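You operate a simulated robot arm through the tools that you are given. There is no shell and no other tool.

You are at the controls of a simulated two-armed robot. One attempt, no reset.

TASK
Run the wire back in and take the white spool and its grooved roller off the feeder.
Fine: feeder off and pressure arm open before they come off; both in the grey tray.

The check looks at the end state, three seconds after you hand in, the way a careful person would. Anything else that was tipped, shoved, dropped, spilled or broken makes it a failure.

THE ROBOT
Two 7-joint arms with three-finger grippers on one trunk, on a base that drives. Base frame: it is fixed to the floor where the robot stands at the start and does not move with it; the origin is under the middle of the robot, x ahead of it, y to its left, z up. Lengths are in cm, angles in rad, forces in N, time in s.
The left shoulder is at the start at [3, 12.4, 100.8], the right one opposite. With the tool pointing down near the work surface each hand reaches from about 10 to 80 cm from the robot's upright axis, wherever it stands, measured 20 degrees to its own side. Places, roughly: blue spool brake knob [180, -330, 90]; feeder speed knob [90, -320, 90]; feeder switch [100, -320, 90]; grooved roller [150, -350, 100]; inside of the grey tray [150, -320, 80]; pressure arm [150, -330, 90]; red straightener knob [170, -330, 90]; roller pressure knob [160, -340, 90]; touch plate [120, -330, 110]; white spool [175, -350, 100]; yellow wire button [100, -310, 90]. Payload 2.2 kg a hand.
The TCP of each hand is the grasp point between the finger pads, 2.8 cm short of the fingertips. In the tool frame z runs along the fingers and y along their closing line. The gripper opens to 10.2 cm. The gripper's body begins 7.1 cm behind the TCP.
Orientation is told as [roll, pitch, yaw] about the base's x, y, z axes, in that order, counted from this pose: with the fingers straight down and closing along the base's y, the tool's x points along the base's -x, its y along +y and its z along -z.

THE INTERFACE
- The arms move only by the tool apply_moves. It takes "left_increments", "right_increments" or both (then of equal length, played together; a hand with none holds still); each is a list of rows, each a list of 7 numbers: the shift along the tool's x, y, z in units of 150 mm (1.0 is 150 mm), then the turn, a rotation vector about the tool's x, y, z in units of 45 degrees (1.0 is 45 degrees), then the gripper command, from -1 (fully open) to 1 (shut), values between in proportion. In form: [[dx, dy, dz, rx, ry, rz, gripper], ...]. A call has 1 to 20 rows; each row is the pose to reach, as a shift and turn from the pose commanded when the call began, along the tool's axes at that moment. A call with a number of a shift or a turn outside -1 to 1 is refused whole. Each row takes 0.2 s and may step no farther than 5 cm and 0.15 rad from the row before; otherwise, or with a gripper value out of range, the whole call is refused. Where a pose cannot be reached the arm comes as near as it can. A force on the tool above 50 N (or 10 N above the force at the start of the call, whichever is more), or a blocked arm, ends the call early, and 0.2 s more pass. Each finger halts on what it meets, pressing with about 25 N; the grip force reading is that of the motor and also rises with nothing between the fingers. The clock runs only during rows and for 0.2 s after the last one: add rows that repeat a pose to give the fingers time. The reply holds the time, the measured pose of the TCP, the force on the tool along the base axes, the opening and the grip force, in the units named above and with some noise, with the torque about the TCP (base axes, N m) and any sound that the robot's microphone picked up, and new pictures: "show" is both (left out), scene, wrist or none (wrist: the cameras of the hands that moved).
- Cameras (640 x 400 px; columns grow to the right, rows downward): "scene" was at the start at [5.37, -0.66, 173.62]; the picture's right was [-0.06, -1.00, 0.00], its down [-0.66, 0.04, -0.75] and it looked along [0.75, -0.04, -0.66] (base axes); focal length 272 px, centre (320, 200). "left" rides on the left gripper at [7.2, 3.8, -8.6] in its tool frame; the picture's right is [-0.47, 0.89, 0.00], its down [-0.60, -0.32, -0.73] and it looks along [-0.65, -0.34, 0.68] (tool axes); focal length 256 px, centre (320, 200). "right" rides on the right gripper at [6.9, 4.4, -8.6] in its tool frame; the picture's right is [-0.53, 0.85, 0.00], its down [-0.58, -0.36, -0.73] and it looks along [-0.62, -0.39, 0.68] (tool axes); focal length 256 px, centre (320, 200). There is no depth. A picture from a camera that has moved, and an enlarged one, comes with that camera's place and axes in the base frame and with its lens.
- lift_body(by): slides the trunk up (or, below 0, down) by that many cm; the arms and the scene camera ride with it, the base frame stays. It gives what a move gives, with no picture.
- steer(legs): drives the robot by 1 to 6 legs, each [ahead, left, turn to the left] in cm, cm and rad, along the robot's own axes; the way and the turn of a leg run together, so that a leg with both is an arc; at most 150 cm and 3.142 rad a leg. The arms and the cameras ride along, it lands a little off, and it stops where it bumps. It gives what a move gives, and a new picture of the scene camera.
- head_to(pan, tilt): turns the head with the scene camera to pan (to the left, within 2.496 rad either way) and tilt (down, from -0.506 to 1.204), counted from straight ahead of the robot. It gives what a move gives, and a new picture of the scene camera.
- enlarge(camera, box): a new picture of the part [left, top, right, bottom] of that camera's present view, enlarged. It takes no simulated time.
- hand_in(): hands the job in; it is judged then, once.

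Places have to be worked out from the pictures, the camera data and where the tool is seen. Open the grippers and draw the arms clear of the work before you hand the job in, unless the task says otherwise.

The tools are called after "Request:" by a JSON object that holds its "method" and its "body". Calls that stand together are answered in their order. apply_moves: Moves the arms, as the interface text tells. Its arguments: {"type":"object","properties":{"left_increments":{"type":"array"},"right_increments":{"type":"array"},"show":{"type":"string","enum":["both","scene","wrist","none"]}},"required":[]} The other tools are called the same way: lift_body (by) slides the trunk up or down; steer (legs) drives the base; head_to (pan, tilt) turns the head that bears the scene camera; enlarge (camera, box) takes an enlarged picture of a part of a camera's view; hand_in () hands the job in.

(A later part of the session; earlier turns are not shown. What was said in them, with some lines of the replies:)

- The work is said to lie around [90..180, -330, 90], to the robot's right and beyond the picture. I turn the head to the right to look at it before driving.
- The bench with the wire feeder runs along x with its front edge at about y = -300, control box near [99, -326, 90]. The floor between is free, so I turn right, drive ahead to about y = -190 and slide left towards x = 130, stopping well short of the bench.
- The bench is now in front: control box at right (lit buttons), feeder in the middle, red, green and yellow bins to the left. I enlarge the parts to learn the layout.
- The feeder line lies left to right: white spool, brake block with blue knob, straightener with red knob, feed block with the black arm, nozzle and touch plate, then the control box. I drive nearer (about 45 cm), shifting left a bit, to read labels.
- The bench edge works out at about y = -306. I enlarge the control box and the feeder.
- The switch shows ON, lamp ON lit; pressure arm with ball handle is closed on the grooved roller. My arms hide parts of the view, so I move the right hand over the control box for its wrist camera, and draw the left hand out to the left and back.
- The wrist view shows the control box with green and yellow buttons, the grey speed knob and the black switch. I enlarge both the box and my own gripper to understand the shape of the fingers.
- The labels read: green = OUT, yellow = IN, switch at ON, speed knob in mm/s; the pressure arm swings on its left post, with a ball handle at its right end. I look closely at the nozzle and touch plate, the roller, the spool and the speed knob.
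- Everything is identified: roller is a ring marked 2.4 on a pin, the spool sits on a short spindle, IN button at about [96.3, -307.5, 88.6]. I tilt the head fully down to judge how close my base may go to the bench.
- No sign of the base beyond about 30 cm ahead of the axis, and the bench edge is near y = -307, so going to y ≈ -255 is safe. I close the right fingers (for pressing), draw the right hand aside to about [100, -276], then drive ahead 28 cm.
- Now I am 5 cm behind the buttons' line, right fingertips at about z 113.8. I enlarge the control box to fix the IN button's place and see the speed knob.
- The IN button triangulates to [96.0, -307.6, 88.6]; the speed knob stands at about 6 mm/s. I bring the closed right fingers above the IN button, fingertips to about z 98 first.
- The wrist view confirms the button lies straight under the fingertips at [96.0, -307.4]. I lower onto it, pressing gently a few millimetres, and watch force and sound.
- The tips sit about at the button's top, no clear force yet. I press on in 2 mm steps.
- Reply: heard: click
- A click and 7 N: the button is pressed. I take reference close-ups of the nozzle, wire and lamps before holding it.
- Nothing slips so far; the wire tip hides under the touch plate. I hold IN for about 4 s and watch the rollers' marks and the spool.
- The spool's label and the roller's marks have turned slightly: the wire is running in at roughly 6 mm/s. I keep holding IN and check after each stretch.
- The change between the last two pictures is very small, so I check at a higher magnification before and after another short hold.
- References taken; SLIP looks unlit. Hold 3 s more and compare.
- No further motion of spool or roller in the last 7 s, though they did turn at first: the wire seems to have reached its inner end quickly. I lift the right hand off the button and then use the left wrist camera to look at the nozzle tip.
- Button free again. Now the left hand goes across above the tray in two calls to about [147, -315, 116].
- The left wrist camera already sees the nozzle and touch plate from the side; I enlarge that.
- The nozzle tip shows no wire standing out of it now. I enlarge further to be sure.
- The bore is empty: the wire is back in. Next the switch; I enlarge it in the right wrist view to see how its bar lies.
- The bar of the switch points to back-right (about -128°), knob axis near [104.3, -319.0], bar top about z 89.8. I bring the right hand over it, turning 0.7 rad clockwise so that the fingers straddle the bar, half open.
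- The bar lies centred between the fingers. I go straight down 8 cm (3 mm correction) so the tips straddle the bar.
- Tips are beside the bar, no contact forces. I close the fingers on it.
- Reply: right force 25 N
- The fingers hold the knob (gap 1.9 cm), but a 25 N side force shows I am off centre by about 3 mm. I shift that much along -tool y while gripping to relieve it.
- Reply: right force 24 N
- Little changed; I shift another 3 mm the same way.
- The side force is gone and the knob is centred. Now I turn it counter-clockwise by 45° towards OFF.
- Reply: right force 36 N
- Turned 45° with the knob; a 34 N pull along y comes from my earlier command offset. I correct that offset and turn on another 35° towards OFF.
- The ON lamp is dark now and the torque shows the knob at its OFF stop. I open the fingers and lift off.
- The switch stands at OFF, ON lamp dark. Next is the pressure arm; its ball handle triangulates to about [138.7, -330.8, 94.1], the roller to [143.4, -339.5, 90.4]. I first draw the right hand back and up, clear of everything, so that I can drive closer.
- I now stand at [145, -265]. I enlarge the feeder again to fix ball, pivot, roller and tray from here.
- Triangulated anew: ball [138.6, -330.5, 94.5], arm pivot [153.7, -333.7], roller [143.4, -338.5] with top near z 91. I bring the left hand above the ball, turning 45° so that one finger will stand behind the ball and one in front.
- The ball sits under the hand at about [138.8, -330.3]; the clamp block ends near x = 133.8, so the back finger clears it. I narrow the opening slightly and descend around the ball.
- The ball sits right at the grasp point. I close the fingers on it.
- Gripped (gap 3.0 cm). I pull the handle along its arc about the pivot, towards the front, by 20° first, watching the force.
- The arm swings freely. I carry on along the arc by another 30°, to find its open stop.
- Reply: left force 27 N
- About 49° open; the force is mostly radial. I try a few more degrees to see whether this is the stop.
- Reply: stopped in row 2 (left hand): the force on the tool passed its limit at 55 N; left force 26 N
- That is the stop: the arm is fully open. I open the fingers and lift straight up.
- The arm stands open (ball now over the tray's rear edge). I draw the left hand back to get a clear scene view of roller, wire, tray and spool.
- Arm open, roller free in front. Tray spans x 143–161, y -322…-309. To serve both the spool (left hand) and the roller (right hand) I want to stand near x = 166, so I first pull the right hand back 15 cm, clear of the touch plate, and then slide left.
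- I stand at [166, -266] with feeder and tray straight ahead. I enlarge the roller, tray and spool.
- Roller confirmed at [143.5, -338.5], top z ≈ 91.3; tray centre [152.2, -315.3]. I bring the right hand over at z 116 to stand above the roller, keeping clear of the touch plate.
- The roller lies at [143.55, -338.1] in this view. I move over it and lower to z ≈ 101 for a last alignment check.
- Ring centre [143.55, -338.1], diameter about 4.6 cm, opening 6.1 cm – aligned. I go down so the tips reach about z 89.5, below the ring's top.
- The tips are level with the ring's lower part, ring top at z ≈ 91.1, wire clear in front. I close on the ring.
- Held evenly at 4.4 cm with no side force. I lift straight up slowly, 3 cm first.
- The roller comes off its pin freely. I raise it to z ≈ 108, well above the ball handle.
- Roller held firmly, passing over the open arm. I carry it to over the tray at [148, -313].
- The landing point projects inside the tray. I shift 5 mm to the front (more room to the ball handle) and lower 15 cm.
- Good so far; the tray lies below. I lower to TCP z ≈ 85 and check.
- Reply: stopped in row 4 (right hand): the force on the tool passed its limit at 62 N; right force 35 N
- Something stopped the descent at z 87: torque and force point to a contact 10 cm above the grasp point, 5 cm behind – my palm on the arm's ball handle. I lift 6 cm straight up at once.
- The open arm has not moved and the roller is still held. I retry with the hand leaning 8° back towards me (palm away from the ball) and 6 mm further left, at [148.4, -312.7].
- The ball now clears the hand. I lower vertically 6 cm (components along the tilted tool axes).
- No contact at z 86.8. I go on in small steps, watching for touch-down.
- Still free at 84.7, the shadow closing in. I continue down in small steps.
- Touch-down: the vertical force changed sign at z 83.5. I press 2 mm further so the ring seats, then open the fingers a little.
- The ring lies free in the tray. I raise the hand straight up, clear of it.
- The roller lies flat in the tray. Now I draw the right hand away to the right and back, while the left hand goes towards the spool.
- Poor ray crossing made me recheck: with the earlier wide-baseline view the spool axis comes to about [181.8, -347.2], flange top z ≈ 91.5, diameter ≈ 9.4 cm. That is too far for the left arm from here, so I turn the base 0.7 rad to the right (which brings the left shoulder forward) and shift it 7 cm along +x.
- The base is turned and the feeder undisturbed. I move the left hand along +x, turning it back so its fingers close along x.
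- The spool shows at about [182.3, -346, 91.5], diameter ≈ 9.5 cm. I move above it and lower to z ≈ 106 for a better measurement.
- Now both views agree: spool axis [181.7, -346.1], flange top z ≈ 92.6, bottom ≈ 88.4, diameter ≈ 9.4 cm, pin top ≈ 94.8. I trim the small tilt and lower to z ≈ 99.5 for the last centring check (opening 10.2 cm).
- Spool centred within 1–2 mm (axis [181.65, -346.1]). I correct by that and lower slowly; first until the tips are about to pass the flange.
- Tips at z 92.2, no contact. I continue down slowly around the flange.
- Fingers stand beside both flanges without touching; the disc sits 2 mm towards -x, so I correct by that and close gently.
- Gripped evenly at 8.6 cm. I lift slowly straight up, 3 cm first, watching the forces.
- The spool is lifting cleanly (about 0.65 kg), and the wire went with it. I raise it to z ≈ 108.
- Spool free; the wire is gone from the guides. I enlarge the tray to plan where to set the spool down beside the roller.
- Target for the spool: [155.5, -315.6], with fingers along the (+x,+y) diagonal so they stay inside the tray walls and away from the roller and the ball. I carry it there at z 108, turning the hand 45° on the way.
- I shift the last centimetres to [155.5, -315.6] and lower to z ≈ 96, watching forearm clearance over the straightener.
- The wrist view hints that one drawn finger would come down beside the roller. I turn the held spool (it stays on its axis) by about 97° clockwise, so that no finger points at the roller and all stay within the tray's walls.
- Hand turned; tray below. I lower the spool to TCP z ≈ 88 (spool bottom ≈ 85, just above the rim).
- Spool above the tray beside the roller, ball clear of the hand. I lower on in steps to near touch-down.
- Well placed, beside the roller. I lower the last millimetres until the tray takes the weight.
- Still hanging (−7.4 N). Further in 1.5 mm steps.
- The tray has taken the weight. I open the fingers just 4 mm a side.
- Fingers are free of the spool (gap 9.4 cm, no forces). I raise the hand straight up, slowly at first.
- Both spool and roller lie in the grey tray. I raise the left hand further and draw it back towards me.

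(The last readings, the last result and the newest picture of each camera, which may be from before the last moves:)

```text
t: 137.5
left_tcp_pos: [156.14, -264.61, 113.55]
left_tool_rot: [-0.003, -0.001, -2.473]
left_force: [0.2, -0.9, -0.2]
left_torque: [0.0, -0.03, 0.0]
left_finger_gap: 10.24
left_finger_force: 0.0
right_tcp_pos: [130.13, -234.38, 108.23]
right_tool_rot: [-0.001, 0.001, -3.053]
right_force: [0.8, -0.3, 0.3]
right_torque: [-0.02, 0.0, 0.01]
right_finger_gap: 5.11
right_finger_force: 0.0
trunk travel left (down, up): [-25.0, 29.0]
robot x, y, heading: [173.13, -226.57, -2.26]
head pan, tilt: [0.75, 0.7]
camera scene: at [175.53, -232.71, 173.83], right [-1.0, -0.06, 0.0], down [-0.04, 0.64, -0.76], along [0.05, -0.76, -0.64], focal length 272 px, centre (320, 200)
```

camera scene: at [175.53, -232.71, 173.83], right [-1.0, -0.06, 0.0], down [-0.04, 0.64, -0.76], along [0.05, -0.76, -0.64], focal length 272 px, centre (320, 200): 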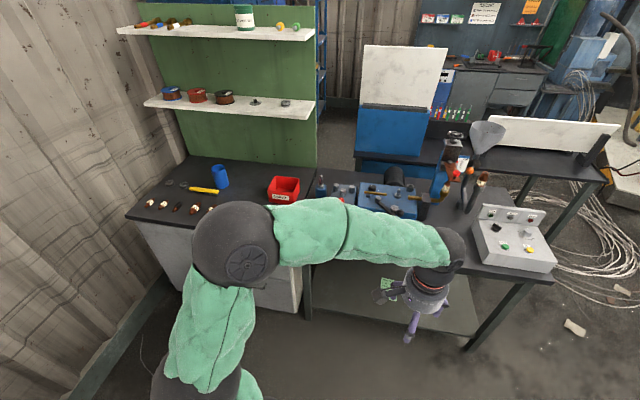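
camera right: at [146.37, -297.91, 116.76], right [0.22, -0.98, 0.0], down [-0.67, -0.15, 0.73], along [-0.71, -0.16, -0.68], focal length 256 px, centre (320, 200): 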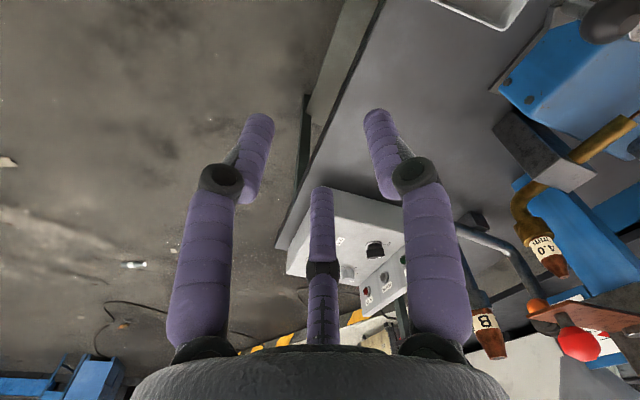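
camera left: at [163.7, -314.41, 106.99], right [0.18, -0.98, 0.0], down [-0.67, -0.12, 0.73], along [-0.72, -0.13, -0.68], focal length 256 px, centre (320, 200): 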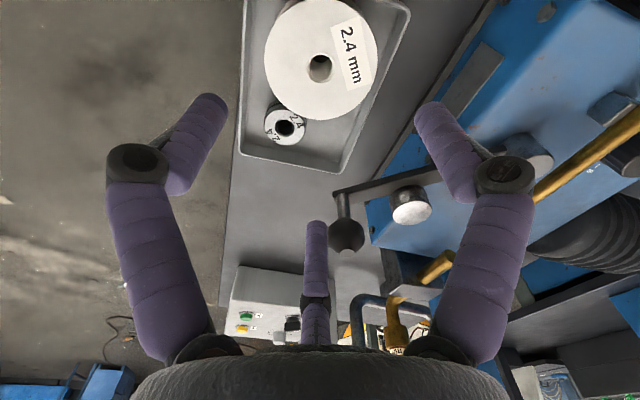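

Both arms are clear of the bench. I turn the base back to face the bench for an unobstructed final check.

Request:
{"method": "steer", "body": {"legs": [[0, 0, 0.68], [0, -20, 0]]}}

Request:
{"method": "head_to", "body": {"pan": 0.0, "tilt": 0.75}}

Request:
{"method": "enlarge", "body": {"camera": "scene", "box": [250, 110, 410, 230]}}

Request:
{"method": "enlarge", "body": {"camera": "scene", "box": [350, 90, 510, 220]}}

```text
t: 140.8
left_tcp_pos: [163.61, -266.43, 113.56]
left_tool_rot: [0.0, 0.0, -1.81]
left_force: [-0.2, 0.6, 0.7]
left_torque: [0.01, -0.05, 0.04]
left_finger_gap: 10.21
left_finger_force: 0.1
right_tcp_pos: [124.66, -258.46, 108.13]
right_tool_rot: [0.0, 0.0, -2.39]
right_force: [-0.4, -0.2, -0.6]
right_torque: [-0.02, -0.04, 0.03]
right_finger_gap: 5.08
right_finger_force: 0.1
trunk travel left (down, up): [-25.0, 29.0]
robot x, y, heading: [153.41, -225.9, -1.598]
head pan, tilt: [0.75, 0.7]
camera scene: at [158.99, -229.38, 173.84], right [-0.75, -0.66, 0.0], down [-0.43, 0.48, -0.77], along [0.51, -0.57, -0.64], focal length 272 px, centre (320, 200)
```

scene: 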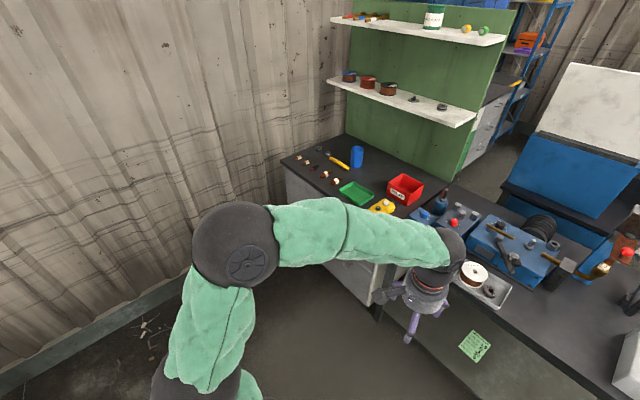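

```text
t: 141.9
left_tcp_pos: [163.69, -266.37, 113.65]
left_tool_rot: [-0.003, 0.0, -1.809]
left_force: [-1.1, -0.3, -0.7]
left_torque: [0.01, 0.0, 0.0]
left_finger_gap: 10.19
left_finger_force: 0.0
right_tcp_pos: [124.78, -258.51, 108.21]
right_tool_rot: [0.0, 0.002, -2.389]
right_force: [0.0, 1.0, 0.7]
right_torque: [-0.01, -0.03, 0.0]
right_finger_gap: 5.1
right_finger_force: 0.0
trunk travel left (down, up): [-25.0, 29.0]
robot x, y, heading: [153.57, -225.62, -1.595]
head pan, tilt: [0.0, 0.75]
camera scene: at [153.35, -231.3, 173.41], right [-1.0, 0.03, 0.0], down [0.02, 0.68, -0.73], along [-0.02, -0.73, -0.68], focal length 272 px, centre (320, 200)
```

scene: 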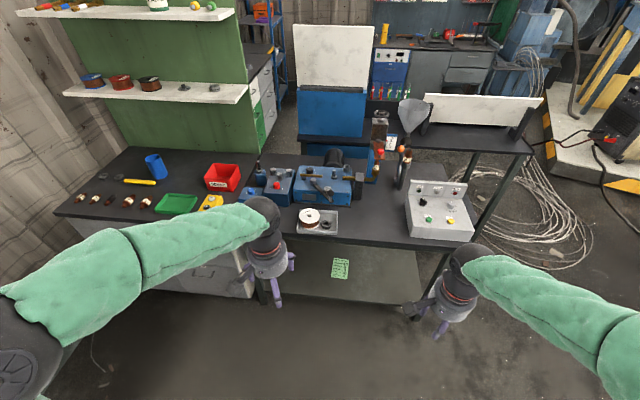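

```text
3.33 times, centred on (330, 170) of scene
camera zoom: at [153.35, -231.3, 173.41], right [-1.0, 0.03, 0.0], down [0.02, 0.68, -0.73], along [-0.02, -0.73, -0.68], focal length 908 px, centre (287, 300)
```

zoom: 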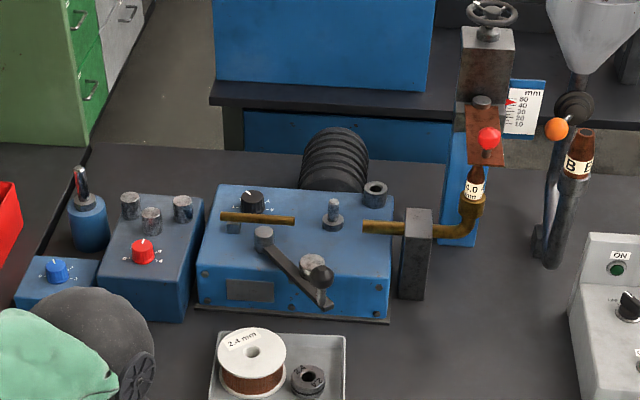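

```text
3.08 times, centred on (430, 155) of scene
camera zoom: at [153.35, -231.3, 173.41], right [-1.0, 0.03, 0.0], down [0.02, 0.68, -0.73], along [-0.02, -0.73, -0.68], focal length 838 px, centre (-18, 338)
```

zoom: 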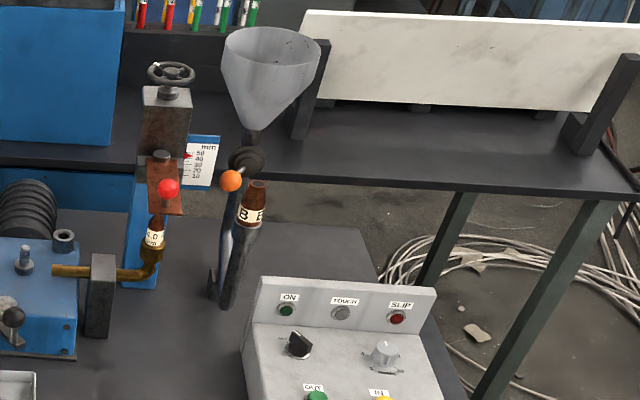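

All as wanted: spool and roller in the grey tray, arm open, switch OFF, wire gone, other knobs and parts in their places. I open the right gripper fully before handing in.

Request:
{"method": "apply_moves", "body": {"right_increments": [[0.1, 0, 0, 0, 0, 0, -1], [0.2, 0, 0, 0, 0, 0, -1], [0.2, 0, 0, 0, 0, 0, -1], [0.2, 0, 0, 0, 0, 0, -1]], "left_increments": [[0.1, 0, 0, 0, 0, 0, -1], [0.2, 0, 0, 0, 0, 0, -1], [0.2, 0, 0, 0, 0, 0, -1], [0.2, 0, 0, 0, 0, 0, -1]], "show": "scene"}}

Request:
{"method": "enlarge", "body": {"camera": "scene", "box": [200, 150, 360, 260]}}

```text
t: 142.9
left_tcp_pos: [164.6, -263.39, 113.42]
left_tool_rot: [-0.002, 0.0, -1.809]
left_force: [-0.4, 0.7, 0.3]
left_torque: [0.02, 0.01, 0.0]
left_finger_gap: 10.2
left_finger_force: 0.0
right_tcp_pos: [127.06, -256.43, 108.16]
right_tool_rot: [0.001, -0.002, -2.39]
right_force: [0.0, -0.8, -0.5]
right_torque: [0.02, -0.01, 0.01]
right_finger_gap: 10.19
right_finger_force: 0.2
trunk travel left (down, up): [-25.0, 29.0]
robot x, y, heading: [153.75, -225.81, -1.595]
head pan, tilt: [0.0, 0.75]
camera scene: at [153.33, -231.26, 173.41], right [-1.0, 0.03, 0.0], down [0.02, 0.68, -0.73], along [-0.02, -0.73, -0.68], focal length 272 px, centre (320, 200)
```

scene: 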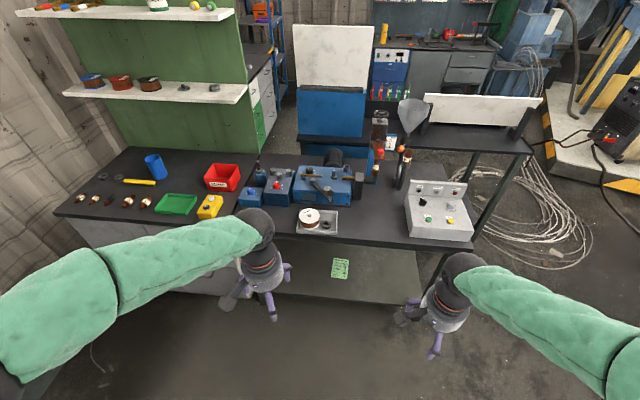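

```text
3.64 times, centred on (280, 205) of scene
camera zoom: at [153.33, -231.26, 173.41], right [-1.0, 0.03, 0.0], down [0.02, 0.68, -0.73], along [-0.02, -0.73, -0.68], focal length 990 px, centre (466, 182)
```

zoom: 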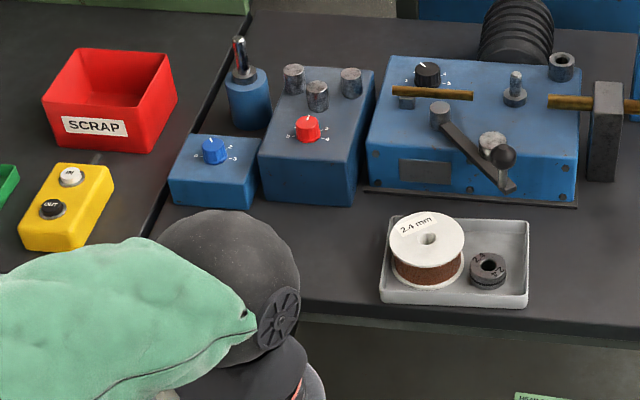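

Spool and roller stand in the grey tray, the feeder is off with its arm open, both grippers are open and well clear of the bench. I hand the job in.

Request:
{"method": "hand_in", "body": {}}

```text
The job is handed in.
```

The white spool and its grooved roller are both off the feeder and lying flat in the grey tray. The job is handed in; I have not seen the verdict.

- **Wire:** I held the yellow IN button for about 10 s. Spool and roller turned at first and then stopped, and a close-up showed the nozzle bore empty. When the spool came off, the wire was gone from the guides as well.
- **Feeder off:** I turned the switch to OFF before taking anything off, and the ON lamp went dark.
- **Pressure arm:** I swung it fully open, about 50°, before either part came off, and left it open.
- **One contact:** while lowering the roller, my right palm pressed on the pressure arm's ball handle at 62 N. I backed off at once, and the arm was still in its open position afterwards.

In the final pictures the knobs and the rest of the bench look as they did at the start. Both grippers are open and clear of the bench.
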